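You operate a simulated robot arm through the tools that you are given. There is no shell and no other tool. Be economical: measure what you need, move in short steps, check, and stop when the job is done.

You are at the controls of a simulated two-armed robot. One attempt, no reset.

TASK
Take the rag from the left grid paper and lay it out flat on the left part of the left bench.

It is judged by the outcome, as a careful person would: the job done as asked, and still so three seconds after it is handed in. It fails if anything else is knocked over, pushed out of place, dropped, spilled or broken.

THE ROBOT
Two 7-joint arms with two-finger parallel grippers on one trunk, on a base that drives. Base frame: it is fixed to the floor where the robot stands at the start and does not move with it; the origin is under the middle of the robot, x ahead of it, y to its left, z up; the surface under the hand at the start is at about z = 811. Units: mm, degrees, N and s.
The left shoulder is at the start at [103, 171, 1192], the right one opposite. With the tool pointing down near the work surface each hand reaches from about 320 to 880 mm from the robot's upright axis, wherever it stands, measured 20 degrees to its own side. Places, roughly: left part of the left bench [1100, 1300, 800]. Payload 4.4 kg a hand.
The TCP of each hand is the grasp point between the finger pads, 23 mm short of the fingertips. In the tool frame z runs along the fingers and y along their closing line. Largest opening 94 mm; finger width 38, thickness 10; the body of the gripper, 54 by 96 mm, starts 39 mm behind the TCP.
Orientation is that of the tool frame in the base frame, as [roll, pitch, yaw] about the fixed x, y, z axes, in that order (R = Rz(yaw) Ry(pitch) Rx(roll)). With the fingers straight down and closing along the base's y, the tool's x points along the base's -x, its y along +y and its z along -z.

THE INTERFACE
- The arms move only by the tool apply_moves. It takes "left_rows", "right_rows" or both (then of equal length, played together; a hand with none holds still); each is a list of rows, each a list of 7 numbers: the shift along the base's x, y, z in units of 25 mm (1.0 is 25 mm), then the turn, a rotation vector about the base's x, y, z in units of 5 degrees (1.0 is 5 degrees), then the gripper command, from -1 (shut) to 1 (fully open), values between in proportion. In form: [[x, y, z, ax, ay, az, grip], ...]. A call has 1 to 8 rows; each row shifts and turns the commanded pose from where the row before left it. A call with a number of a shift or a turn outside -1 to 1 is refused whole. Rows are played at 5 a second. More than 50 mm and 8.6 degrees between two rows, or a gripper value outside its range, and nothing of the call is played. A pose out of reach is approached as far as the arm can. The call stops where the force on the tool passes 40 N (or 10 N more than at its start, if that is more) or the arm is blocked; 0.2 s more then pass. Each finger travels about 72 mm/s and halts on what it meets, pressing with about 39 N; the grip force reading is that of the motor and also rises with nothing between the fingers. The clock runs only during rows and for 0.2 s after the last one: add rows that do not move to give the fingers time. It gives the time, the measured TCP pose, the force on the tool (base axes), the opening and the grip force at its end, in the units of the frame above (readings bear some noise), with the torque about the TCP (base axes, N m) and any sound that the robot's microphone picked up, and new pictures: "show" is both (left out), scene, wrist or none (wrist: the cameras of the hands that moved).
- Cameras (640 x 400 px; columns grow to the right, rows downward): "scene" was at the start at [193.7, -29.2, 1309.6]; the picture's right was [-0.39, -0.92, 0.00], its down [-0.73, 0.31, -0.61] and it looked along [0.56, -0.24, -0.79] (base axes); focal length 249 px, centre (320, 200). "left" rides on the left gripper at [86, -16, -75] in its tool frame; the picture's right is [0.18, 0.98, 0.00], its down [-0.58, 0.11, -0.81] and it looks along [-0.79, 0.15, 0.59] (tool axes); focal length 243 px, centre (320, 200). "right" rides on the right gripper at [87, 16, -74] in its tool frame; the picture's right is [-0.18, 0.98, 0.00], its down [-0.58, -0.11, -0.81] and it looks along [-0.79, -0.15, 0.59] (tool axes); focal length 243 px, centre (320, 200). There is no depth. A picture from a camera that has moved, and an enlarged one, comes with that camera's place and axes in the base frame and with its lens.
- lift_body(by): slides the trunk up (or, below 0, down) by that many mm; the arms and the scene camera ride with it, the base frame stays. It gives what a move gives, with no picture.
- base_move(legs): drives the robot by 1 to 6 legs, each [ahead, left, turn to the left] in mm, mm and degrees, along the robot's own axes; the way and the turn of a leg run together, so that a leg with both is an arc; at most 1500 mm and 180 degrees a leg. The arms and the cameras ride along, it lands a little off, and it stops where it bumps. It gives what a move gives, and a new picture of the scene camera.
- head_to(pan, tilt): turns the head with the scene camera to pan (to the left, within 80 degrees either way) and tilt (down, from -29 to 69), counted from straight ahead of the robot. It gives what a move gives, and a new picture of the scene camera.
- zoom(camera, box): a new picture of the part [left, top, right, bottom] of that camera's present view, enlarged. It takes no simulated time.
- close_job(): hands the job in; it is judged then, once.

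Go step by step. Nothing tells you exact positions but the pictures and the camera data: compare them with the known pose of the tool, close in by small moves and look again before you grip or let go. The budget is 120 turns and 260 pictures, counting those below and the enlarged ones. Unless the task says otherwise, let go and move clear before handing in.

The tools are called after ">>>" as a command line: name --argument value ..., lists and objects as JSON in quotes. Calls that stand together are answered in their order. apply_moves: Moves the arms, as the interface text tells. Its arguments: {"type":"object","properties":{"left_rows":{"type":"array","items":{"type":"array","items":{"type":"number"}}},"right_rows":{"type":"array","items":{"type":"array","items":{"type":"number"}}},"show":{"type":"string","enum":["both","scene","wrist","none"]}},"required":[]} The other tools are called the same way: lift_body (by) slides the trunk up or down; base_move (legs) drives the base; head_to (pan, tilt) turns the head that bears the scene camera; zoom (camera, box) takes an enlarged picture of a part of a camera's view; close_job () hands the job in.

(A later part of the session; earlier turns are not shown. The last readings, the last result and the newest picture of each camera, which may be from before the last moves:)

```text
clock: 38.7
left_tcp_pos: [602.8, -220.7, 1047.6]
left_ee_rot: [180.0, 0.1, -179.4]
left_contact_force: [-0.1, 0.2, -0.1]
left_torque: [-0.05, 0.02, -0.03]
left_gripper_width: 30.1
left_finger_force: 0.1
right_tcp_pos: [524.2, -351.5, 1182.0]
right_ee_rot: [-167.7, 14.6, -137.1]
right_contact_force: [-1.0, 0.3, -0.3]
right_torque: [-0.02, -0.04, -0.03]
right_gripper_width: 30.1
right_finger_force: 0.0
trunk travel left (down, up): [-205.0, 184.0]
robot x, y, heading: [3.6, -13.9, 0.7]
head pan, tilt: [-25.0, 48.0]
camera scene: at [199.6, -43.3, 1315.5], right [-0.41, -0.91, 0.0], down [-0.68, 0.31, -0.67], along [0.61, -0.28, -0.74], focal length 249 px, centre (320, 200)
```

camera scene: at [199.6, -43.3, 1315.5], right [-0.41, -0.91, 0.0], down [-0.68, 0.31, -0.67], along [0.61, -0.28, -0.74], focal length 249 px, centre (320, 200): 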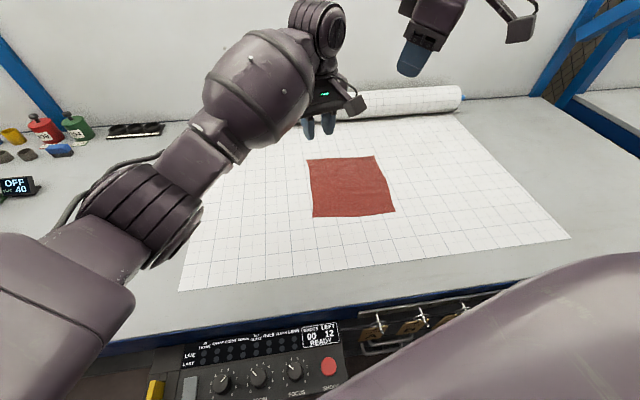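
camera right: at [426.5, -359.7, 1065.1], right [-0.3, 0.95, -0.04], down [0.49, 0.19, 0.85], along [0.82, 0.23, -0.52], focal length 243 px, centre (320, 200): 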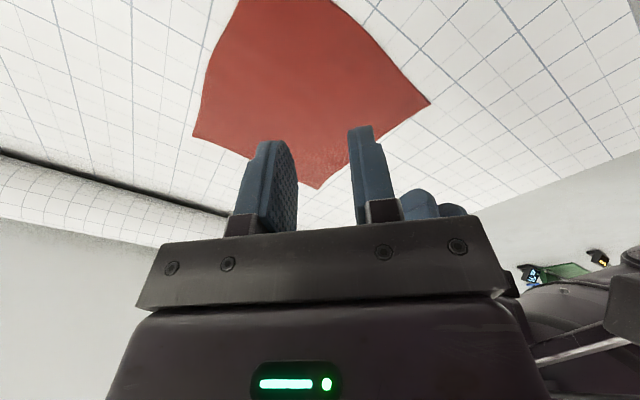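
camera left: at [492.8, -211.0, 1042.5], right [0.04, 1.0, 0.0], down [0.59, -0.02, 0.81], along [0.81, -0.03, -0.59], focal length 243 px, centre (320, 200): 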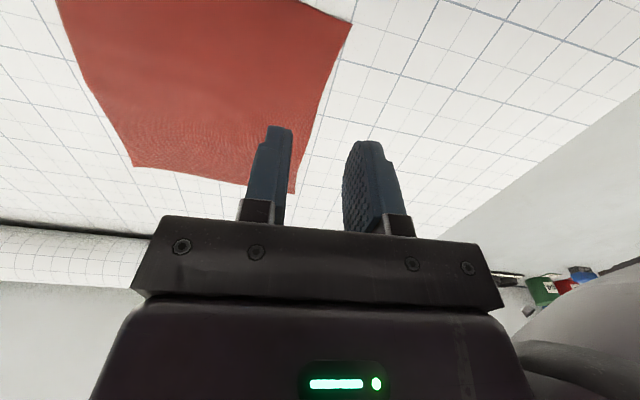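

The base is blocked at y≈−14, which is fine. The right hand is tilted about 19° forward; I straighten it while bringing it lower and nearer, and set the left above its corner.

>>> apply_moves --left_rows '[[-0.16, 0.035, -0.44, 0, 0, -0.5, -0.36], [-0.16, 0.035, -0.44, 0, 0, -0.5, -0.36], [-0.16, 0.035, -0.44, 0, 0, -0.5, -0.36], [-0.16, 0.035, -0.44, 0, 0, -0.5, -0.36], [-0.16, 0.035, -0.44, 0, 0, -0.5, -0.36], [-0.16, 0.035, -0.44, 0, 0, -0.5, -0.36], [-0.16, 0.035, -0.44, 0, 0, -0.5, -0.36], [-0.16, 0.035, -0.44, 0, 0, -0.5, -0.36]]' --right_rows '[[-0.52, -0.4, -0.91, 0, 0.475, -0.4, -0.36], [-0.52, -0.4, -0.91, 0, 0.475, -0.4, -0.36], [-0.52, -0.4, -0.91, 0, 0.475, -0.4, -0.36], [-0.52, -0.4, -0.91, 0, 0.475, -0.4, -0.36], [-0.52, -0.4, -0.91, 0, 0.475, -0.4, -0.36], [-0.52, -0.4, -0.91, 0, 0.475, -0.4, -0.36], [-0.52, -0.4, -0.91, 0, 0.475, -0.4, -0.36], [-0.52, -0.4, -0.91, 0, 0.475, -0.4, -0.36]]' --show "scene"

```text
clock: 40.5
left_tcp_pos: [570.9, -214.8, 959.7]
left_ee_rot: [-180.0, 0.0, 160.4]
left_contact_force: [0.0, -0.2, 0.1]
left_torque: [-0.07, -0.04, -0.01]
left_gripper_width: 30.0
left_finger_force: 0.0
right_tcp_pos: [421.4, -430.7, 996.4]
right_ee_rot: [-178.4, -1.4, -154.5]
right_contact_force: [0.4, 0.5, -0.8]
right_torque: [-0.02, 0.0, -0.02]
right_gripper_width: 30.1
right_finger_force: 0.1
trunk travel left (down, up): [-205.0, 184.0]
robot x, y, heading: [2.0, -11.9, 0.5]
head pan, tilt: [-25.0, 48.0]
camera scene: at [199.9, -43.2, 1315.4], right [-0.41, -0.91, 0.0], down [-0.68, 0.31, -0.67], along [0.61, -0.28, -0.74], focal length 249 px, centre (320, 200)
```

scene: 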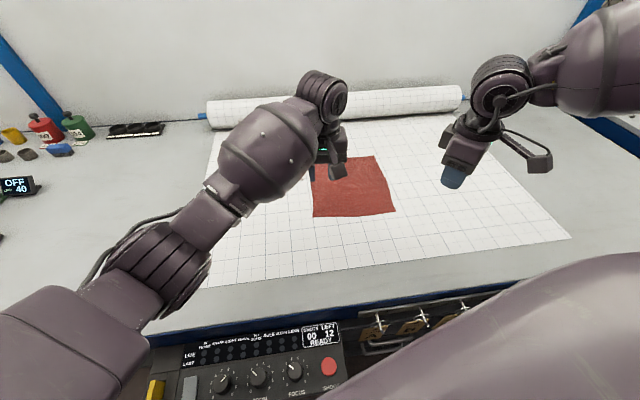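

>>> apply_moves --left_rows '[[0, 0, -0.64, 0, 0, 0, -0.36], [0, 0, -0.64, 0, 0, 0, -0.36], [0, 0, -0.64, 0, 0, 0, -0.36], [0, 0, -0.64, 0, 0, 0, -0.36], [0, 0, -0.64, 0, 0, 0, -0.36]]' --right_rows '[[0.74, 0.4, -0.93, 0.08, 0, 0, -0.36], [0.74, 0.4, -0.93, 0.08, 0, 0, -0.36], [0.74, 0.4, -0.93, 0.08, 0, 0, -0.36], [0.74, 0.4, -0.93, 0.08, 0, 0, -0.36], [0.74, 0.4, -0.93, 0.08, 0, 0, -0.36]]'

```text
clock: 41.9
left_tcp_pos: [602.0, -190.1, 897.4]
left_ee_rot: [179.0, 1.8, 163.2]
left_contact_force: [-0.4, -0.2, 0.1]
left_torque: [-0.04, 0.03, 0.0]
left_gripper_width: 30.1
left_finger_force: 0.1
right_tcp_pos: [511.4, -380.9, 882.7]
right_ee_rot: [179.9, -0.5, -154.6]
right_contact_force: [0.7, 0.1, -0.4]
right_torque: [0.0, 0.0, 0.0]
right_gripper_width: 30.2
right_finger_force: 0.1
trunk travel left (down, up): [-205.0, 184.0]
robot x, y, heading: [0.1, -12.5, 0.7]
head pan, tilt: [-25.0, 48.0]
stopped in row 5 (left hand): the arm was blocked; the commanded pose is now the measured one
camera scene: at [199.2, -42.0, 1315.7], right [-0.41, -0.91, 0.0], down [-0.68, 0.31, -0.67], along [0.61, -0.28, -0.74], focal length 249 px, centre (320, 200)
camera right: at [426.5, -404.4, 958.0], right [-0.26, 0.97, 0.0], down [0.58, 0.15, 0.8], along [0.77, 0.21, -0.6], focal length 243 px, centre (320, 200)
camera left: at [511.9, -180.3, 968.8], right [0.11, 0.99, 0.01], down [0.56, -0.07, 0.83], along [0.82, -0.08, -0.56], focal length 243 px, centre (320, 200)
```

scene: 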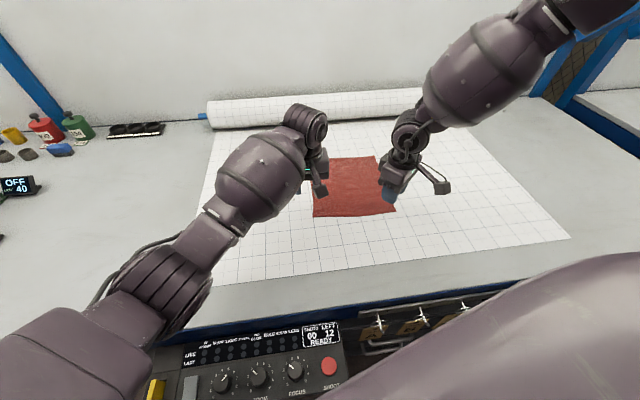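
right: 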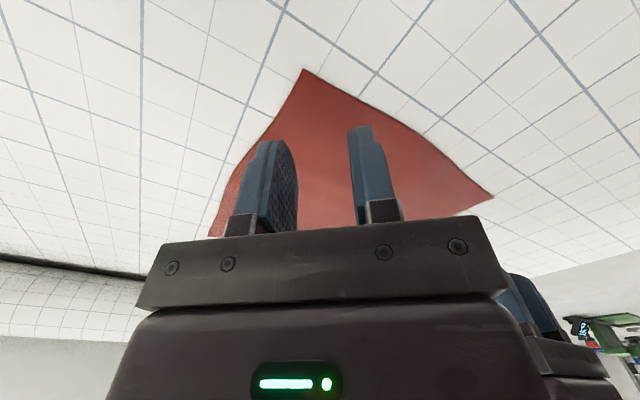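
left: 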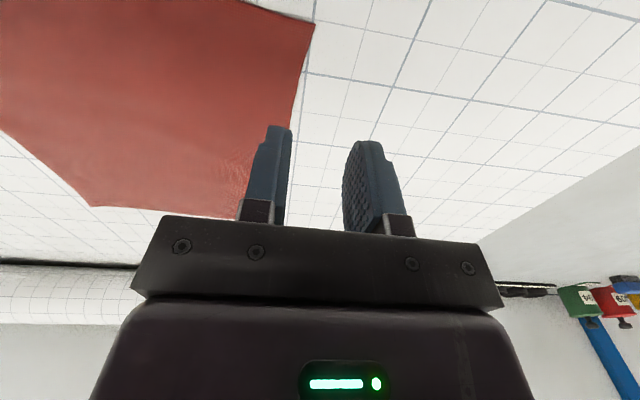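

The right hand is well placed, but the left arm's elbow meets the bench edge. Raising the trunk and turning a bit further left should free the elbow, and the right arm has slack for it.

>>> lift_body --by 80

>>> base_move --legs '[[-20, 0, 0], [0, 0, 10]]'

```text
clock: 43.2
left_tcp_pos: [650.5, -110.5, 964.7]
left_ee_rot: [174.8, 2.4, 169.1]
left_contact_force: [0.2, -0.7, 0.6]
left_torque: [0.02, 0.0, 0.01]
left_gripper_width: 30.0
left_finger_force: 0.1
right_tcp_pos: [516.0, -381.3, 1010.4]
right_ee_rot: [-177.7, 5.0, -154.5]
right_contact_force: [0.1, 0.2, 0.1]
right_torque: [-0.02, 0.01, 0.0]
right_gripper_width: 30.2
right_finger_force: 0.1
trunk travel left (down, up): [-285.0, 104.0]
robot x, y, heading: [4.9, -11.5, 1.0]
head pan, tilt: [-25.0, 48.0]
stopped: the arm was blocked; the commanded pose is now the measured one
```

```text
clock: 44.7
left_tcp_pos: [637.0, 1.7, 962.9]
left_ee_rot: [174.8, 2.3, 178.8]
left_contact_force: [-0.4, -0.3, -1.2]
left_torque: [-0.02, 0.01, -0.02]
left_gripper_width: 29.9
left_finger_force: 0.1
right_tcp_pos: [550.7, -289.2, 1008.6]
right_ee_rot: [-177.8, 5.0, -144.7]
right_contact_force: [-0.2, -0.2, 0.7]
right_torque: [-0.01, 0.0, -0.03]
right_gripper_width: 30.0
right_finger_force: 0.0
trunk travel left (down, up): [-285.0, 104.0]
robot x, y, heading: [-15.8, -14.0, 10.4]
head pan, tilt: [-25.0, 48.0]
camera scene: at [129.8, -18.5, 1400.5], right [-0.25, -0.97, 0.0], down [-0.72, 0.19, -0.67], along [0.65, -0.17, -0.74], focal length 249 px, centre (320, 200)
```

scene: 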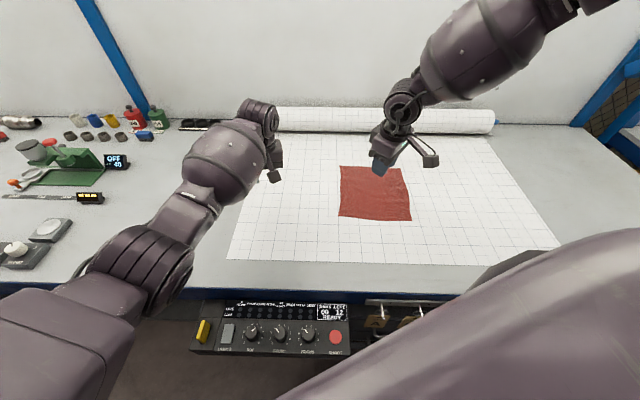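

During the lift the left arm was blocked, so the elbow may be caught at the bench edge. I look at it directly.

>>> head_to --pan 30 --tilt 60

```text
clock: 45.9
left_tcp_pos: [636.5, 3.6, 963.0]
left_ee_rot: [174.7, 2.3, 179.0]
left_contact_force: [0.1, 0.4, 0.4]
left_torque: [0.02, 0.0, 0.03]
left_gripper_width: 30.0
left_finger_force: 0.0
right_tcp_pos: [550.4, -289.9, 1009.5]
right_ee_rot: [-177.7, 5.0, -144.7]
right_contact_force: [0.0, -0.2, 0.7]
right_torque: [0.02, -0.02, 0.03]
right_gripper_width: 30.1
right_finger_force: 0.0
trunk travel left (down, up): [-285.0, 104.0]
robot x, y, heading: [-17.9, -12.0, 10.5]
head pan, tilt: [30.0, 60.0]
camera scene: at [103.8, 43.9, 1385.3], right [0.65, -0.76, 0.0], down [-0.66, -0.56, -0.5], along [0.38, 0.32, -0.87], focal length 249 px, centre (320, 200)
```

scene: 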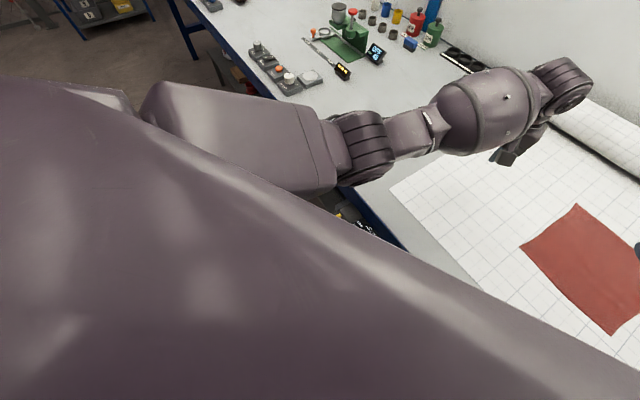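

The elbow is above the bench, not caught. I move the right hand out of the way and bring the left hand over its corner again.

>>> apply_moves --left_rows '[[0, 0, 0.3, -0.13, 0.06, -0.35, -0.36], [0, 0, 0.3, -0.13, 0.06, -0.35, -0.36], [-0.44, -1, 0, -0.13, 0.06, -0.35, -0.36], [-0.44, -1, 0, -0.13, 0.06, -0.35, -0.36], [-0.44, -1, 0, -0.13, 0.06, -0.35, -0.36], [-0.44, -1, 0, -0.13, 0.06, -0.35, -0.36], [-0.44, -1, 0, -0.13, 0.06, -0.35, -0.36], [-0.44, -1, 0, -0.13, 0.06, -0.35, -0.36]]' --right_rows '[[-0.65, -0.65, 0, 0, 0.135, -0.28, -0.36], [-0.65, -0.65, 0, 0, 0.135, -0.28, -0.36], [-0.65, -0.65, 0, 0, 0.135, -0.28, -0.36], [-0.65, -0.65, 0, 0, 0.135, -0.28, -0.36], [-0.65, -0.65, 0, 0, 0.135, -0.28, -0.36], [-0.65, -0.65, 0, 0, 0.135, -0.28, -0.36], [-0.65, -0.65, 0, 0, 0.135, -0.28, -0.36], [-0.65, -0.65, 0, 0, 0.135, -0.28, -0.36]]' --show "scene"

```text
clock: 47.4
left_tcp_pos: [639.1, 11.9, 967.8]
left_ee_rot: [173.5, 1.7, 176.0]
left_contact_force: [0.7, 1.1, -0.2]
left_torque: [0.0, -0.01, -0.04]
left_gripper_width: 30.0
left_finger_force: 0.1
right_tcp_pos: [453.2, -388.1, 1009.7]
right_ee_rot: [-179.8, 1.6, -153.2]
right_contact_force: [1.1, 0.2, 1.1]
right_torque: [-0.03, -0.03, -0.03]
right_gripper_width: 30.0
right_finger_force: 0.0
trunk travel left (down, up): [-285.0, 104.0]
robot x, y, heading: [-14.8, -10.0, 10.4]
head pan, tilt: [30.0, 60.0]
stopped in row 7 (left hand): the arm was blocked; the commanded pose is now the measured one
camera scene: at [103.7, 44.2, 1385.3], right [0.65, -0.76, 0.0], down [-0.66, -0.56, -0.5], along [0.38, 0.32, -0.87], focal length 249 px, centre (320, 200)
```

scene: 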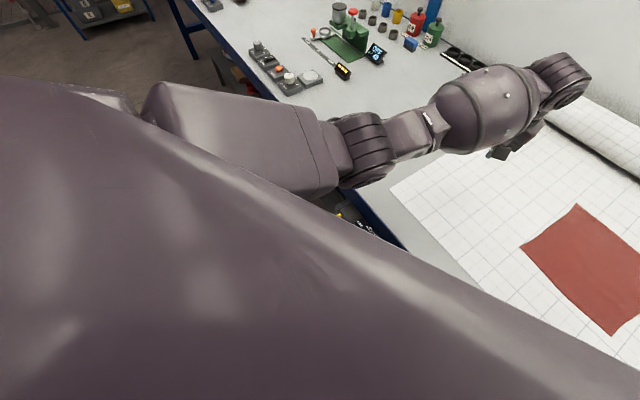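

The left arm is pressed against something at the bench edge. I back the base off 150 mm to free it; the corners stay within reach from there.

>>> base_move --legs '[[-150, 0, 0]]'

>>> apply_moves --left_rows '[[0, 0, 0.8, 0, 0, 0, -0.36], [0, 0, 0.8, 0, 0, 0, -0.36], [0, 0, 0.8, 0, 0, 0, -0.36], [0, 0, 0.8, 0, 0, 0, -0.36]]' --show "scene"

```text
clock: 48.7
left_tcp_pos: [494.1, -15.8, 967.2]
left_ee_rot: [173.4, 1.7, 175.9]
left_contact_force: [-0.2, -0.7, 0.2]
left_torque: [0.02, 0.01, 0.04]
left_gripper_width: 30.0
left_finger_force: 0.1
right_tcp_pos: [306.3, -416.0, 1010.0]
right_ee_rot: [-179.8, 1.6, -153.4]
right_contact_force: [-0.1, 0.3, -0.6]
right_torque: [-0.01, 0.05, 0.02]
right_gripper_width: 30.0
right_finger_force: 0.3
trunk travel left (down, up): [-285.0, 104.0]
robot x, y, heading: [-161.6, -35.6, 10.3]
head pan, tilt: [30.0, 60.0]
camera scene: at [-42.4, 16.8, 1385.5], right [0.65, -0.76, 0.0], down [-0.66, -0.56, -0.5], along [0.38, 0.32, -0.87], focal length 249 px, centre (320, 200)
```

scene: 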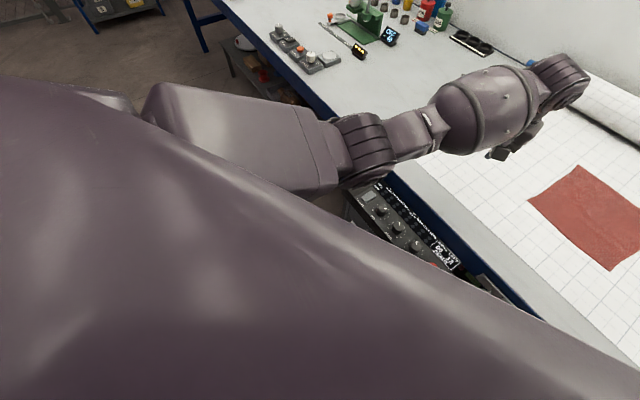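

```text
clock: 49.7
left_tcp_pos: [491.5, -16.2, 1043.1]
left_ee_rot: [173.4, 1.7, 175.8]
left_contact_force: [-0.3, -1.1, 0.1]
left_torque: [0.01, -0.01, 0.03]
left_gripper_width: 30.2
left_finger_force: 0.0
right_tcp_pos: [306.2, -415.9, 1010.1]
right_ee_rot: [-179.8, 1.4, -153.3]
right_contact_force: [0.6, -0.2, -0.1]
right_torque: [-0.01, 0.01, 0.01]
right_gripper_width: 30.0
right_finger_force: 0.0
trunk travel left (down, up): [-285.0, 104.0]
robot x, y, heading: [-161.8, -41.0, 10.3]
head pan, tilt: [30.0, 60.0]
camera scene: at [-41.3, 16.9, 1385.3], right [0.65, -0.76, 0.0], down [-0.66, -0.56, -0.5], along [0.38, 0.32, -0.87], focal length 249 px, centre (320, 200)
```

scene: 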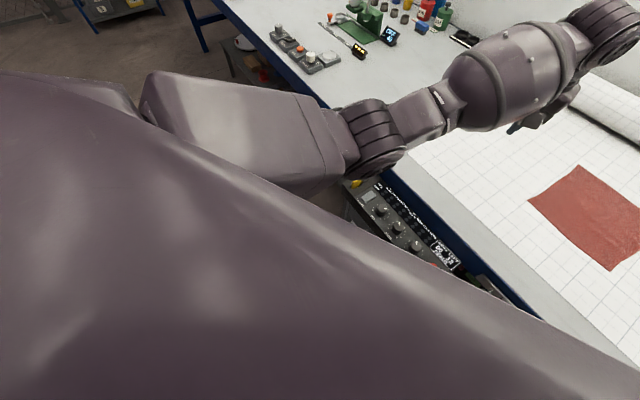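

>>> apply_moves --left_rows '[[0.4, -0.98, -0.21, -0.163, 0.055, -0.4, -0.36], [0.4, -0.98, -0.21, -0.163, 0.055, -0.4, -0.36], [0.4, -0.98, -0.21, -0.163, 0.055, -0.4, -0.36], [0.4, -0.98, -0.21, -0.163, 0.055, -0.4, -0.36], [0.4, -0.98, -0.21, -0.163, 0.055, -0.4, -0.36], [0.4, -0.98, -0.21, -0.163, 0.055, -0.4, -0.36], [0.4, -0.98, -0.21, -0.163, 0.055, -0.4, -0.36], [0.4, -0.98, -0.21, -0.163, 0.055, -0.4, -0.36]]' --right_rows '[[1, 0.175, -0.25, 0, 0.04, -0.06, -0.36], [1, 0.175, -0.25, 0, 0.04, -0.06, -0.36], [1, 0.175, -0.25, 0, 0.04, -0.06, -0.36], [1, 0.175, -0.25, 0, 0.04, -0.06, -0.36], [1, 0.175, -0.25, 0, 0.04, -0.06, -0.36], [1, 0.175, -0.25, 0, 0.04, -0.06, -0.36], [1, 0.175, -0.25, 0, 0.04, -0.06, -0.36], [1, 0.175, -0.25, 0, 0.04, -0.06, -0.36]]' --show "scene"

```text
clock: 51.2
left_tcp_pos: [548.2, -36.3, 1021.7]
left_ee_rot: [178.2, 0.3, 172.4]
left_contact_force: [0.4, -0.7, -0.5]
left_torque: [0.01, 0.0, -0.01]
left_gripper_width: 30.1
left_finger_force: 0.0
left hand out of reach, approached as far as the arm can: row 4, 5, 6, 7
right_tcp_pos: [413.2, -370.3, 1007.2]
right_ee_rot: [180.0, 0.6, -155.4]
right_contact_force: [-0.8, -0.2, -0.2]
right_torque: [0.03, -0.04, -0.04]
right_gripper_width: 29.9
right_finger_force: 0.1
right hand out of reach, approached as far as the arm can: row 4, 5, 6, 7
trunk travel left (down, up): [-285.0, 104.0]
robot x, y, heading: [-162.9, -37.4, 10.5]
head pan, tilt: [30.0, 60.0]
stopped in row 7 (left hand): the arm was blocked; the commanded pose is now the measured one
camera scene: at [-41.9, 17.1, 1385.5], right [0.65, -0.76, 0.0], down [-0.66, -0.56, -0.5], along [0.38, 0.32, -0.87], focal length 249 px, centre (320, 200)
```

scene: 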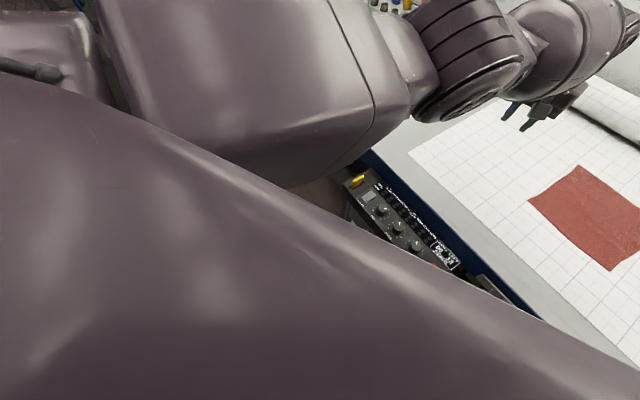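

Both arms have drifted into awkward postures. I bring the trunk back to its starting height and the hands one at a time back to their starting poses relative to the robot, then check.

>>> lift_body --by -80

>>> apply_moves --right_rows '[[-0.6, -0.5, 0.6, 0, 0, -0.5, -0.36], [-0.6, -0.5, 0.6, 0, 0, -0.5, -0.36], [-0.6, -0.5, 0.6, 0, 0, -0.5, -0.36], [-0.6, -0.3, 0.6, 0, 0, -0.5, -0.36], [-0.6, 0, 0.6, 0, 0, -0.5, -0.36], [-0.6, 0, 0.6, 0, 0, -0.5, -0.36]]' --show "none"

>>> head_to --pan -20 --tilt 40

```text
clock: 52.4
left_tcp_pos: [543.6, -25.6, 843.7]
left_ee_rot: [-179.4, -8.1, 173.2]
left_contact_force: [-1.0, -0.9, 1.1]
left_torque: [0.02, -0.01, 0.02]
left_gripper_width: 30.1
left_finger_force: 0.0
right_tcp_pos: [412.8, -369.5, 928.3]
right_ee_rot: [-179.9, 0.7, -155.3]
right_contact_force: [-0.6, 0.4, 0.7]
right_torque: [0.0, -0.01, -0.03]
right_gripper_width: 30.1
right_finger_force: 0.0
trunk travel left (down, up): [-205.0, 184.0]
robot x, y, heading: [-159.2, -40.7, 10.4]
head pan, tilt: [30.0, 60.0]
```

```text
clock: 53.8
left_tcp_pos: [545.6, -24.5, 847.0]
left_ee_rot: [-179.4, -7.9, 173.3]
left_contact_force: [0.0, 0.6, 0.0]
left_torque: [0.01, 0.0, 0.02]
left_gripper_width: 29.7
left_finger_force: 0.2
right_tcp_pos: [323.1, -417.5, 1016.0]
right_ee_rot: [-180.0, 0.6, -170.2]
right_contact_force: [0.8, 1.0, 0.7]
right_torque: [0.01, -0.01, -0.01]
right_gripper_width: 30.1
right_finger_force: 0.0
trunk travel left (down, up): [-205.0, 184.0]
robot x, y, heading: [-162.3, -39.8, 10.4]
head pan, tilt: [30.0, 60.0]
```

```text
clock: 54.9
left_tcp_pos: [548.1, -25.3, 846.8]
left_ee_rot: [-179.3, -7.8, 173.2]
left_contact_force: [0.1, -0.3, 0.5]
left_torque: [0.0, 0.0, -0.02]
left_gripper_width: 29.7
left_finger_force: 0.0
right_tcp_pos: [323.6, -415.2, 1015.2]
right_ee_rot: [179.9, 0.5, -170.2]
right_contact_force: [0.2, 0.5, 0.0]
right_torque: [0.0, 0.01, 0.02]
right_gripper_width: 30.4
right_finger_force: 0.1
trunk travel left (down, up): [-205.0, 184.0]
robot x, y, heading: [-162.4, -35.7, 10.5]
head pan, tilt: [-20.0, 40.0]
camera scene: at [44.6, -30.6, 1326.9], right [-0.17, -0.99, 0.0], down [-0.63, 0.11, -0.77], along [0.76, -0.13, -0.64], focal length 249 px, centre (320, 200)
```

scene: 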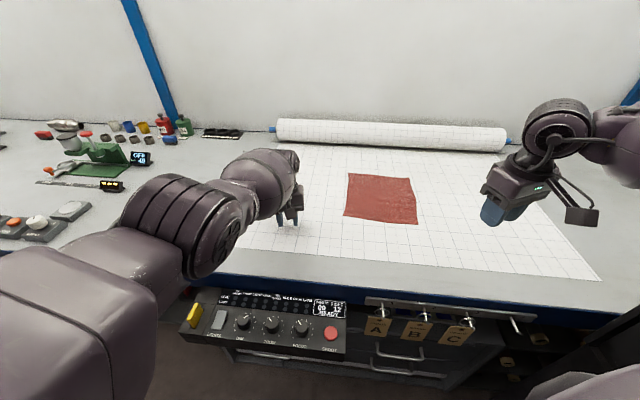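

The left arm is now in a better, elbow-high posture with the robot backed off. I move only the left hand toward its corner, levelling it on the way.

>>> apply_moves --left_rows '[[0, 0, 1, 0, -0.2, -0.33, -0.36], [0, 0, 1, 0, -0.2, -0.33, -0.36], [0.15, -0.9, 0, 0, -0.2, -0.33, -0.36], [0.15, -0.9, 0, 0, -0.2, -0.33, -0.36], [0.15, -0.9, 0, 0, -0.2, -0.33, -0.36], [0.15, -0.9, 0, 0, -0.2, -0.33, -0.36], [0.15, -0.9, 0, 0, -0.2, -0.33, -0.36], [0.15, -0.9, 0, 0, -0.2, -0.33, -0.36]]' --show "scene"

```text
clock: 56.5
left_tcp_pos: [584.8, -30.6, 915.2]
left_ee_rot: [178.9, -0.3, 169.9]
left_contact_force: [-0.4, 0.1, -0.5]
left_torque: [0.03, 0.0, 0.02]
left_gripper_width: 30.2
left_finger_force: 0.2
left hand out of reach, approached as far as the arm can: row 1, 2, 3, 4, 5, 6, 7
right_tcp_pos: [323.8, -415.9, 1014.7]
right_ee_rot: [180.0, 0.5, -170.4]
right_contact_force: [0.5, 0.9, 0.5]
right_torque: [-0.03, 0.02, -0.01]
right_gripper_width: 30.1
right_finger_force: 0.0
trunk travel left (down, up): [-205.0, 184.0]
robot x, y, heading: [-158.5, -37.9, 10.3]
head pan, tilt: [-20.0, 40.0]
stopped in row 7 (left hand): the arm was blocked; the commanded pose is now the measured one
camera scene: at [45.1, -30.1, 1326.8], right [-0.17, -0.99, 0.0], down [-0.63, 0.11, -0.77], along [0.76, -0.13, -0.64], focal length 249 px, centre (320, 200)
```

scene: 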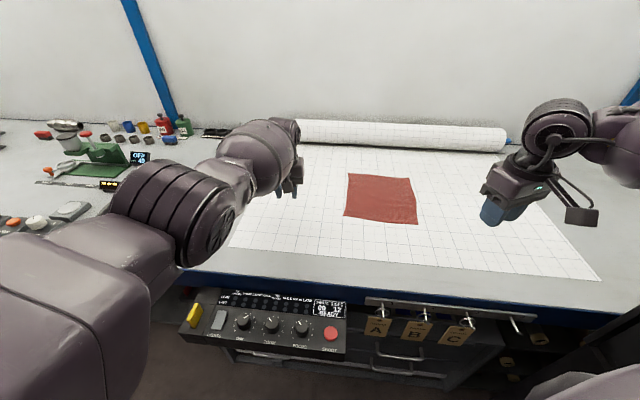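

The left hand is limited when crossing over. I return to the symmetric stance, facing the rag squarely but further back so both arms are more stretched.

>>> base_move --legs '[[0, 0, -30.4], [42, 0, 0]]'

>>> head_to --pan 0 --tilt 40

```text
clock: 58.9
left_tcp_pos: [530.5, -419.6, 915.2]
left_ee_rot: [178.9, -0.1, 140.0]
left_contact_force: [0.8, -0.2, 0.4]
left_torque: [-0.01, 0.04, 0.01]
left_gripper_width: 30.2
left_finger_force: 0.0
right_tcp_pos: [110.0, -622.5, 1015.5]
right_ee_rot: [179.9, 0.5, 159.8]
right_contact_force: [-0.8, 0.0, -0.3]
right_torque: [0.02, 0.0, 0.02]
right_gripper_width: 30.3
right_finger_force: 0.1
trunk travel left (down, up): [-205.0, 184.0]
robot x, y, heading: [-120.0, -54.1, -19.6]
head pan, tilt: [-20.0, 40.0]
camera scene: at [61.4, -149.1, 1326.6], right [-0.64, -0.77, 0.0], down [-0.5, 0.41, -0.77], along [0.59, -0.49, -0.64], focal length 249 px, centre (320, 200)
```

scene: 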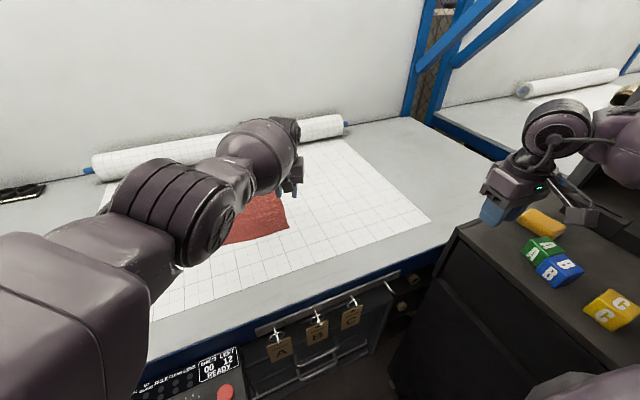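

```text
clock: 59.7
left_tcp_pos: [529.4, -417.2, 917.2]
left_ee_rot: [178.7, -0.2, 140.1]
left_contact_force: [-0.1, 0.1, 0.4]
left_torque: [0.02, 0.01, 0.02]
left_gripper_width: 30.1
left_finger_force: 0.1
right_tcp_pos: [110.1, -621.1, 1015.3]
right_ee_rot: [179.9, 0.5, 159.8]
right_contact_force: [-0.3, 0.8, -0.2]
right_torque: [-0.01, -0.02, -0.02]
right_gripper_width: 30.3
right_finger_force: 0.0
trunk travel left (down, up): [-205.0, 184.0]
robot x, y, heading: [-119.4, -52.6, -19.8]
head pan, tilt: [0.0, 40.0]
camera scene: at [74.7, -123.0, 1326.9], right [-0.33, -0.94, 0.0], down [-0.61, 0.21, -0.77], along [0.72, -0.26, -0.64], focal length 249 px, centre (320, 200)
```

scene: 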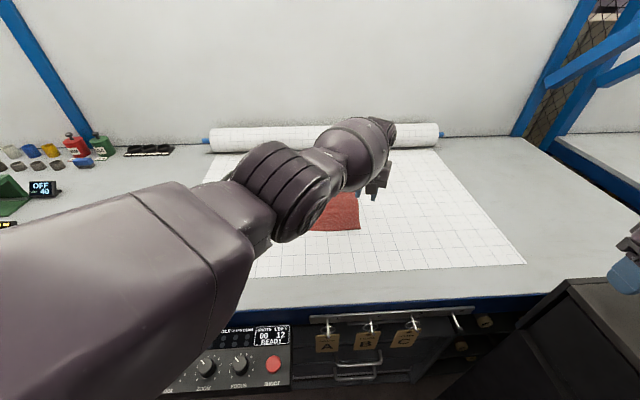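

>>> apply_moves --left_rows '[[0.2, 0.93, 0, 0, 0, 0.5, -0.36], [0.2, 0.93, 0, 0, 0, 0.5, -0.36], [0.2, 0.93, 0, 0, 0, 0.5, -0.36], [0.2, 0.93, 0, 0, 0, 0.5, -0.36], [0.2, 0.93, 0, 0, 0, 0.5, -0.36], [0.2, 0.93, 0, 0, 0, 0.5, -0.36], [0.2, 0.93, 0, 0, 0, 0.5, -0.36], [0.2, 0.93, 0, 0, 0, 0.5, -0.36]]' --show "scene"

>>> apply_moves --right_rows '[[0.94, -0.3, 0, 0, 0, 0, -0.36], [0.94, -0.3, 0, 0, 0, 0, -0.36], [0.94, -0.3, 0, 0, 0, 0, -0.36], [0.94, -0.3, 0, 0, 0, 0, -0.36], [0.94, -0.3, 0, 0, 0, 0, -0.36], [0.94, -0.3, 0, 0, 0, 0, -0.36], [0.94, -0.3, 0, 0, 0, 0, -0.36], [0.94, -0.3, 0, 0, 0, 0, -0.36]]' --show "none"

```text
clock: 61.5
left_tcp_pos: [636.9, -298.3, 898.1]
left_ee_rot: [178.7, -0.2, 160.1]
left_contact_force: [-0.2, -0.1, -0.4]
left_torque: [0.0, 0.01, 0.01]
left_gripper_width: 29.8
left_finger_force: 0.0
left hand out of reach, approached as far as the arm can: row 1, 2, 3, 4, 5, 6, 7, 8
right_tcp_pos: [109.5, -621.8, 1015.0]
right_ee_rot: [179.9, 0.5, 159.8]
right_contact_force: [-0.3, 0.8, 0.4]
right_torque: [0.01, -0.01, -0.02]
right_gripper_width: 30.3
right_finger_force: 0.1
trunk travel left (down, up): [-205.0, 184.0]
robot x, y, heading: [-123.7, -54.2, -19.5]
head pan, tilt: [0.0, 40.0]
camera scene: at [75.1, -122.5, 1326.8], right [-0.33, -0.94, 0.0], down [-0.61, 0.21, -0.77], along [0.72, -0.26, -0.64], focal length 249 px, centre (320, 200)
```

scene: 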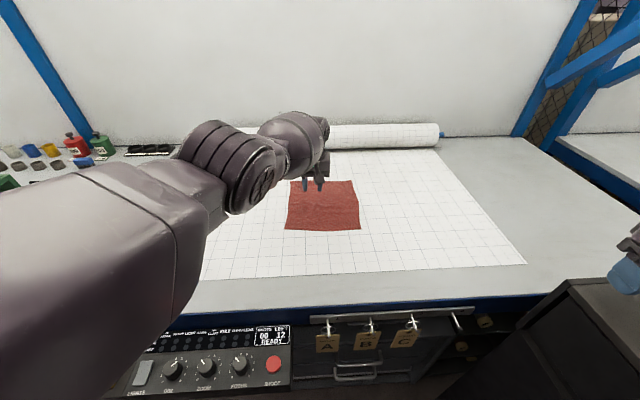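

```text
clock: 63.3
left_tcp_pos: [636.6, -299.3, 898.3]
left_ee_rot: [178.7, -0.2, 159.9]
left_contact_force: [0.5, -1.0, -0.2]
left_torque: [0.04, -0.01, -0.01]
left_gripper_width: 30.1
left_finger_force: 0.0
right_tcp_pos: [299.7, -681.7, 1014.1]
right_ee_rot: [-179.9, 0.6, 159.8]
right_contact_force: [0.4, 0.5, 0.5]
right_torque: [0.01, 0.05, 0.02]
right_gripper_width: 29.9
right_finger_force: 0.1
trunk travel left (down, up): [-205.0, 184.0]
robot x, y, heading: [-123.9, -54.3, -19.4]
head pan, tilt: [0.0, 40.0]
```

The left arm is now in a posture that can't come closer. I swing it out to the left and up, to let the elbow drop back outward as at the start.

>>> apply_moves --left_rows '[[0, 0.95, 0.5, 0, 0, 0, -0.36], [0, 0.95, 0.5, 0, 0, 0, -0.36], [0, 0.95, 0.5, 0, 0, 0, -0.36], [0, 0.95, 0.5, 0, 0, 0, -0.36], [-0.2, 0.95, 0, 0, 0, 0, -0.36], [-0.2, 0.95, 0, 0, 0, 0, -0.36], [-0.2, 0.95, 0, 0, 0, 0, -0.36], [-0.2, 0.95, 0, 0, 0, 0, -0.36]]' --right_rows '[[0.94, 0, 0, 0, 0, 0, -0.36], [0.94, 0, 0, 0, 0, 0, -0.36], [0.94, 0, 0, 0, 0, 0, -0.36], [0.94, 0, 0, 0, 0, 0, -0.36], [0.94, 0, 0, 0, 0, 0, -0.36], [0.94, 0, 0, 0, 0, 0, -0.36], [0, 0, 0, 0, 0, 0, -0.36], [0, 0, 0, 0, 0, 0, -0.36]]' --show "none"

>>> apply_moves --left_rows '[[-0.3, 0.95, 0, 0, 0, 0, -0.36], [-0.3, 0.95, 0, 0, 0, 0, -0.36], [-0.3, 0.95, 0, 0, 0, 0, -0.36], [-0.3, 0.95, 0, 0, 0, 0, -0.36], [-0.3, 0.95, 0, 0, 0, 0, -0.36], [-0.3, 0.95, 0, 0, 0, 0, -0.36], [-0.3, 0.95, 0, 0, 0, 0, -0.36], [-0.3, 0.95, 0, 0, 0, 0, -0.36]]' --show "scene"

```text
clock: 65.1
left_tcp_pos: [721.8, -171.1, 926.1]
left_ee_rot: [178.8, -0.2, 160.0]
left_contact_force: [0.2, 0.1, 0.3]
left_torque: [-0.02, -0.02, 0.03]
left_gripper_width: 30.1
left_finger_force: 0.1
left hand out of reach, approached as far as the arm can: row 1, 2, 3, 4, 5, 6, 7, 8
right_tcp_pos: [439.5, -683.6, 1015.0]
right_ee_rot: [179.9, 0.4, 159.7]
right_contact_force: [0.2, 0.5, -0.4]
right_torque: [0.01, 0.01, 0.0]
right_gripper_width: 30.0
right_finger_force: 0.0
trunk travel left (down, up): [-205.0, 184.0]
robot x, y, heading: [-122.8, -50.8, -19.4]
head pan, tilt: [0.0, 40.0]
```

```text
clock: 66.9
left_tcp_pos: [769.9, -13.9, 904.8]
left_ee_rot: [178.8, -0.2, 160.0]
left_contact_force: [-0.4, 0.5, 0.0]
left_torque: [0.0, 0.02, 0.01]
left_gripper_width: 30.0
left_finger_force: 0.1
left hand out of reach, approached as far as the arm can: row 1, 2, 3, 4, 5, 6, 7, 8
right_tcp_pos: [439.1, -682.5, 1016.3]
right_ee_rot: [179.9, 0.5, 159.8]
right_contact_force: [-1.1, 0.6, 0.0]
right_torque: [-0.01, 0.02, -0.02]
right_gripper_width: 30.2
right_finger_force: 0.1
trunk travel left (down, up): [-205.0, 184.0]
robot x, y, heading: [-125.2, -47.5, -19.4]
head pan, tilt: [0.0, 40.0]
camera scene: at [74.8, -122.4, 1326.9], right [-0.33, -0.94, 0.0], down [-0.61, 0.21, -0.77], along [0.72, -0.26, -0.64], focal length 249 px, centre (320, 200)
```

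scene: 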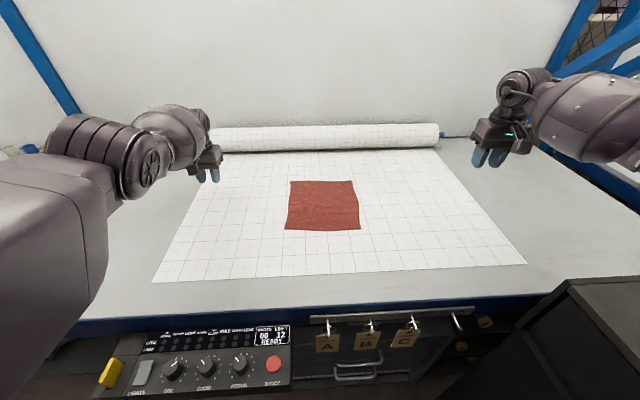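

>>> apply_moves --left_rows '[[-0.9, 0.33, 0.6, 0, 0, 0, -0.36], [-0.9, 0.33, 0.6, 0, 0, 0, -0.36], [-0.9, 0.33, 0.6, 0, 0, 0, -0.36], [-0.9, 0.33, 0.6, 0, 0, 0, -0.36], [-0.9, 0.33, 0.6, 0, 0, 0, -0.36], [-0.9, 0.33, 0.6, 0, 0, 0, -0.36], [-0.9, 0.33, 0.6, 0, 0, 0, -0.36], [-0.9, 0.33, 0.6, 0, 0, 0, -0.36]]' --show "scene"

```text
clock: 68.7
left_tcp_pos: [784.5, 5.5, 979.4]
left_ee_rot: [178.8, -0.2, 159.9]
left_contact_force: [-0.8, 0.3, 0.0]
left_torque: [0.01, 0.02, -0.03]
left_gripper_width: 30.0
left_finger_force: 0.0
left hand out of reach, approached as far as the arm can: row 1, 2, 3, 4, 5, 6, 7, 8
right_tcp_pos: [438.9, -683.3, 1016.4]
right_ee_rot: [180.0, 0.6, 159.8]
right_contact_force: [1.0, -0.5, 0.6]
right_torque: [0.0, -0.02, -0.03]
right_gripper_width: 29.9
right_finger_force: 0.1
trunk travel left (down, up): [-205.0, 184.0]
robot x, y, heading: [-124.5, -45.3, -19.2]
head pan, tilt: [0.0, 40.0]
camera scene: at [74.2, -122.7, 1327.1], right [-0.33, -0.94, 0.0], down [-0.61, 0.21, -0.77], along [0.72, -0.26, -0.64], focal length 249 px, centre (320, 200)
```

scene: 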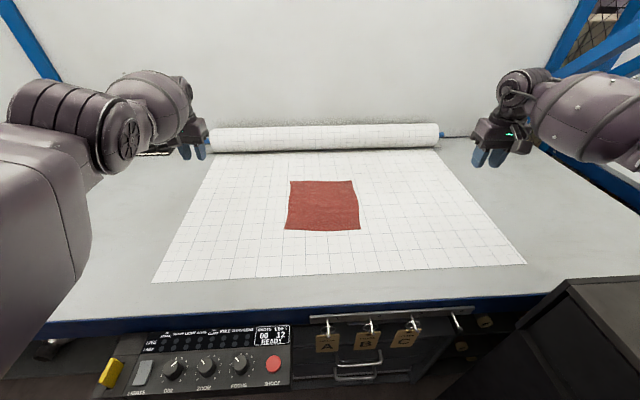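

>>> apply_moves --left_rows '[[0.6, 1, 0.6, 0, 0, 0.5, -0.36], [0.6, 1, 0.6, 0, 0, 0.5, -0.36], [0.6, 1, 0.6, 0, 0, 0.5, -0.36], [0.6, 1, 0.6, 0, 0, 0.5, -0.36], [0.6, 1, 0.6, 0, 0, 0.5, -0.36], [0.6, 1, 0.6, 0, 0, 0.5, -0.36], [0.6, 1, 0.6, 0, 0, 0.5, -0.36], [0.6, 1, 0.6, 0, 0, 0.5, -0.36]]' --show "none"

>>> head_to --pan 35 --tilt 30

```text
clock: 70.5
left_tcp_pos: [789.9, 225.5, 1100.5]
left_ee_rot: [178.8, -0.2, 180.0]
left_contact_force: [0.4, 0.2, 0.3]
left_torque: [0.01, -0.01, -0.01]
left_gripper_width: 30.1
left_finger_force: 0.0
left hand out of reach, approached as far as the arm can: row 1, 2, 3, 4, 5, 6, 7, 8
right_tcp_pos: [438.5, -681.7, 1017.1]
right_ee_rot: [-180.0, 0.4, 159.9]
right_contact_force: [0.4, 0.4, 0.4]
right_torque: [-0.01, -0.01, -0.02]
right_gripper_width: 29.9
right_finger_force: 0.1
trunk travel left (down, up): [-205.0, 184.0]
robot x, y, heading: [-119.4, -51.9, -19.4]
head pan, tilt: [0.0, 40.0]
```

```text
clock: 71.5
left_tcp_pos: [790.0, 223.7, 1101.3]
left_ee_rot: [178.8, -0.2, 180.0]
left_contact_force: [0.5, 0.2, -0.8]
left_torque: [-0.04, 0.0, 0.01]
left_gripper_width: 30.0
left_finger_force: 0.1
right_tcp_pos: [437.9, -683.5, 1015.8]
right_ee_rot: [180.0, 0.6, 159.8]
right_contact_force: [0.1, -0.2, -0.4]
right_torque: [0.0, -0.04, 0.01]
right_gripper_width: 30.0
right_finger_force: 0.0
trunk travel left (down, up): [-205.0, 184.0]
robot x, y, heading: [-123.6, -53.6, -19.5]
head pan, tilt: [35.0, 30.0]
camera scene: at [81.7, -70.4, 1342.2], right [0.27, -0.96, 0.0], down [-0.48, -0.13, -0.87], along [0.83, 0.23, -0.5], focal length 249 px, centre (320, 200)
```

scene: 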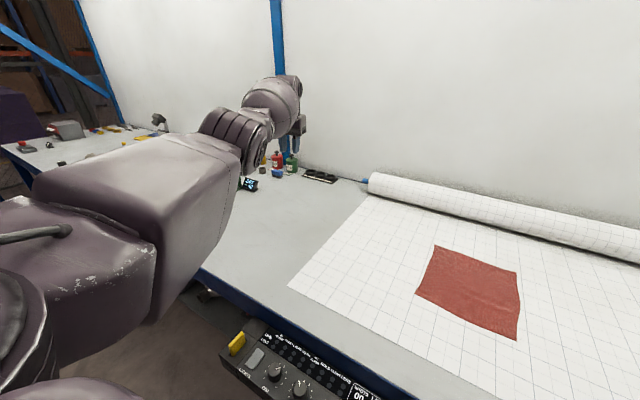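

I test whether the left arm keeps converging to its commanded pose when simply given time.

>>> apply_moves --left_rows '[[0, 0, 0, 0, 0, 0, -0.36], [0, 0, 0, 0, 0, 0, -0.36], [0, 0, 0, 0, 0, 0, -0.36], [0, 0, 0, 0, 0, 0, -0.36], [0, 0, 0, 0, 0, 0, -0.36], [0, 0, 0, 0, 0, 0, -0.36], [0, 0, 0, 0, 0, 0, -0.36], [0, 0, 0, 0, 0, 0, -0.36]]' --show "none"

```text
clock: 73.3
left_tcp_pos: [790.7, 223.9, 1100.8]
left_ee_rot: [178.7, -0.2, -180.0]
left_contact_force: [-0.9, -0.4, -1.8]
left_torque: [-0.02, 0.02, -0.03]
left_gripper_width: 29.9
left_finger_force: 0.1
right_tcp_pos: [438.5, -683.9, 1015.9]
right_ee_rot: [179.9, 0.5, 159.8]
right_contact_force: [-0.7, -0.5, -0.3]
right_torque: [-0.02, -0.01, -0.03]
right_gripper_width: 29.9
right_finger_force: 0.0
trunk travel left (down, up): [-205.0, 184.0]
robot x, y, heading: [-123.9, -51.0, -19.7]
head pan, tilt: [35.0, 30.0]
```

>>> apply_moves --left_rows '[[-0.94, 0.34, 0, 0, 0, 0, -0.36], [-0.94, 0.34, 0, 0, 0, 0, -0.36], [-0.94, 0.34, 0, 0, 0, 0, -0.36], [-0.94, 0.34, 0, 0, 0, 0, -0.36]]' --show "none"

```text
clock: 74.3
left_tcp_pos: [696.6, 260.0, 1100.9]
left_ee_rot: [178.8, -0.1, -180.0]
left_contact_force: [-0.4, -0.8, 0.2]
left_torque: [0.04, 0.0, -0.02]
left_gripper_width: 30.0
left_finger_force: 0.1
right_tcp_pos: [437.9, -683.4, 1017.4]
right_ee_rot: [-179.9, 0.6, 159.8]
right_contact_force: [-1.6, 0.5, 1.5]
right_torque: [-0.01, -0.04, 0.0]
right_gripper_width: 29.8
right_finger_force: 0.1
trunk travel left (down, up): [-205.0, 184.0]
robot x, y, heading: [-123.0, -51.9, -19.6]
head pan, tilt: [35.0, 30.0]
```

The left arm follows again. I keep retracting it outward, then look at its posture.

>>> apply_moves --left_rows '[[-0.94, 0.34, 0, 0, 0, 0, -0.36], [-0.94, 0.34, 0, 0, 0, 0, -0.36], [-0.94, 0.34, 0, 0, 0, 0, -0.36], [-0.94, 0.34, 0, 0, 0, 0, -0.36], [-0.94, 0.34, 0, 0, 0, 0, -0.36], [-0.94, 0.34, 0, 0, 0, 0, -0.36], [-0.94, 0.34, 0, 0, 0, 0, -0.36], [-0.94, 0.34, 0, 0, 0, 0, -0.36]]' --show "scene"

```text
clock: 76.1
left_tcp_pos: [507.8, 327.4, 1098.3]
left_ee_rot: [178.8, 0.0, -179.9]
left_contact_force: [-0.4, 0.1, -0.1]
left_torque: [-0.03, 0.02, -0.01]
left_gripper_width: 29.9
left_finger_force: 0.0
right_tcp_pos: [437.6, -682.9, 1016.4]
right_ee_rot: [179.9, 0.6, 159.8]
right_contact_force: [0.3, 0.2, 0.2]
right_torque: [0.02, -0.01, 0.0]
right_gripper_width: 30.0
right_finger_force: 0.1
trunk travel left (down, up): [-205.0, 184.0]
robot x, y, heading: [-121.0, -50.9, -19.5]
head pan, tilt: [35.0, 30.0]
camera scene: at [81.1, -69.9, 1342.4], right [0.27, -0.96, 0.0], down [-0.48, -0.13, -0.87], along [0.83, 0.23, -0.5], focal length 249 px, centre (320, 200)
```

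scene: 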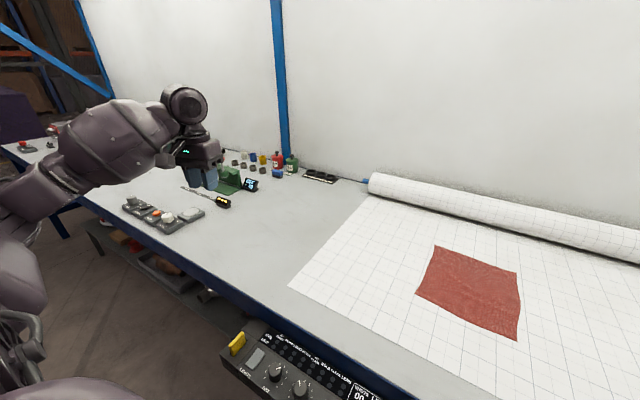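

The left arm is back in an elbow-out posture. Now I bring the right hand inward at this longer reach.

>>> apply_moves --right_rows '[[0.23, 0.97, 0, 0, 0, 0, -0.36], [0.23, 0.97, 0, 0, 0, 0, -0.36], [0.23, 0.97, 0, 0, 0, 0, -0.36], [0.23, 0.97, 0, 0, 0, 0, -0.36], [0.23, 0.97, 0, 0, 0, 0, -0.36], [0.23, 0.97, 0, 0, 0, 0, -0.36], [0.23, 0.97, 0, 0, 0, 0, -0.36], [0.23, 0.97, 0, 0, 0, 0, -0.36]]' --left_rows '[[0.94, -0.34, 0, 0, 0, 0, -0.36], [0.94, -0.34, 0, 0, 0, 0, -0.36], [0.94, -0.34, 0, 0, 0, 0, -0.36], [0.94, -0.34, 0, 0, 0, 0, -0.36], [0.94, -0.34, 0, 0, 0, 0, -0.36], [0.94, -0.34, 0, 0, 0, 0, -0.36], [0.94, -0.34, 0, 0, 0, 0, -0.36], [0.94, -0.34, 0, 0, 0, 0, -0.36]]' --show "none"

```text
clock: 77.9
left_tcp_pos: [697.4, 254.5, 1098.6]
left_ee_rot: [178.7, -0.3, 179.9]
left_contact_force: [0.2, 0.4, 0.1]
left_torque: [0.01, 0.02, 0.03]
left_gripper_width: 30.2
left_finger_force: 0.1
right_tcp_pos: [485.8, -487.6, 1014.6]
right_ee_rot: [179.9, 0.5, 159.9]
right_contact_force: [0.5, -0.8, 0.0]
right_torque: [-0.03, 0.0, 0.02]
right_gripper_width: 29.8
right_finger_force: 0.0
trunk travel left (down, up): [-205.0, 184.0]
robot x, y, heading: [-121.7, -49.0, -19.3]
head pan, tilt: [35.0, 30.0]
```

>>> apply_moves --right_rows '[[0.23, 0.86, 0, 0, 0, 0, -0.36], [0.23, 0.86, 0, 0, 0, 0, -0.36], [0.23, 0.86, 0, 0, 0, 0, -0.36], [0.23, 0.86, 0, 0, 0, 0, -0.36], [0.23, 0.86, 0, 0, 0, 0, -0.36], [0, 0, -0.6, 0, 0, 0, -0.36], [0, 0, -0.6, 0, 0, 0, -0.36], [0, 0, -0.6, 0, 0, 0, -0.36]]' --left_rows '[[-0.27, -0.97, 0, 0, 0, -0.5, -0.36], [-0.27, -0.97, 0, 0, 0, -0.5, -0.36], [-0.27, -0.97, 0, 0, 0, -0.5, -0.36], [-0.27, -0.97, 0, 0, 0, -0.5, -0.36], [-0.27, -0.97, -0.5, 0, 0, -0.5, -0.36], [-0.27, -0.97, -0.5, 0, 0, -0.5, -0.36], [-0.27, -0.97, -0.5, 0, 0, -0.5, -0.36], [-0.27, -0.97, -0.5, 0, 0, -0.5, -0.36]]' --show "none"

```text
clock: 79.7
left_tcp_pos: [642.5, 62.8, 1048.9]
left_ee_rot: [178.7, -0.3, 159.9]
left_contact_force: [0.6, -0.6, -0.2]
left_torque: [0.01, 0.04, 0.03]
left_gripper_width: 30.3
left_finger_force: 0.2
right_tcp_pos: [514.4, -383.3, 969.7]
right_ee_rot: [179.8, 0.6, 159.8]
right_contact_force: [-0.7, -0.6, 0.2]
right_torque: [0.02, -0.01, 0.01]
right_gripper_width: 30.3
right_finger_force: 0.1
trunk travel left (down, up): [-205.0, 184.0]
robot x, y, heading: [-123.9, -52.4, -19.4]
head pan, tilt: [35.0, 30.0]
```

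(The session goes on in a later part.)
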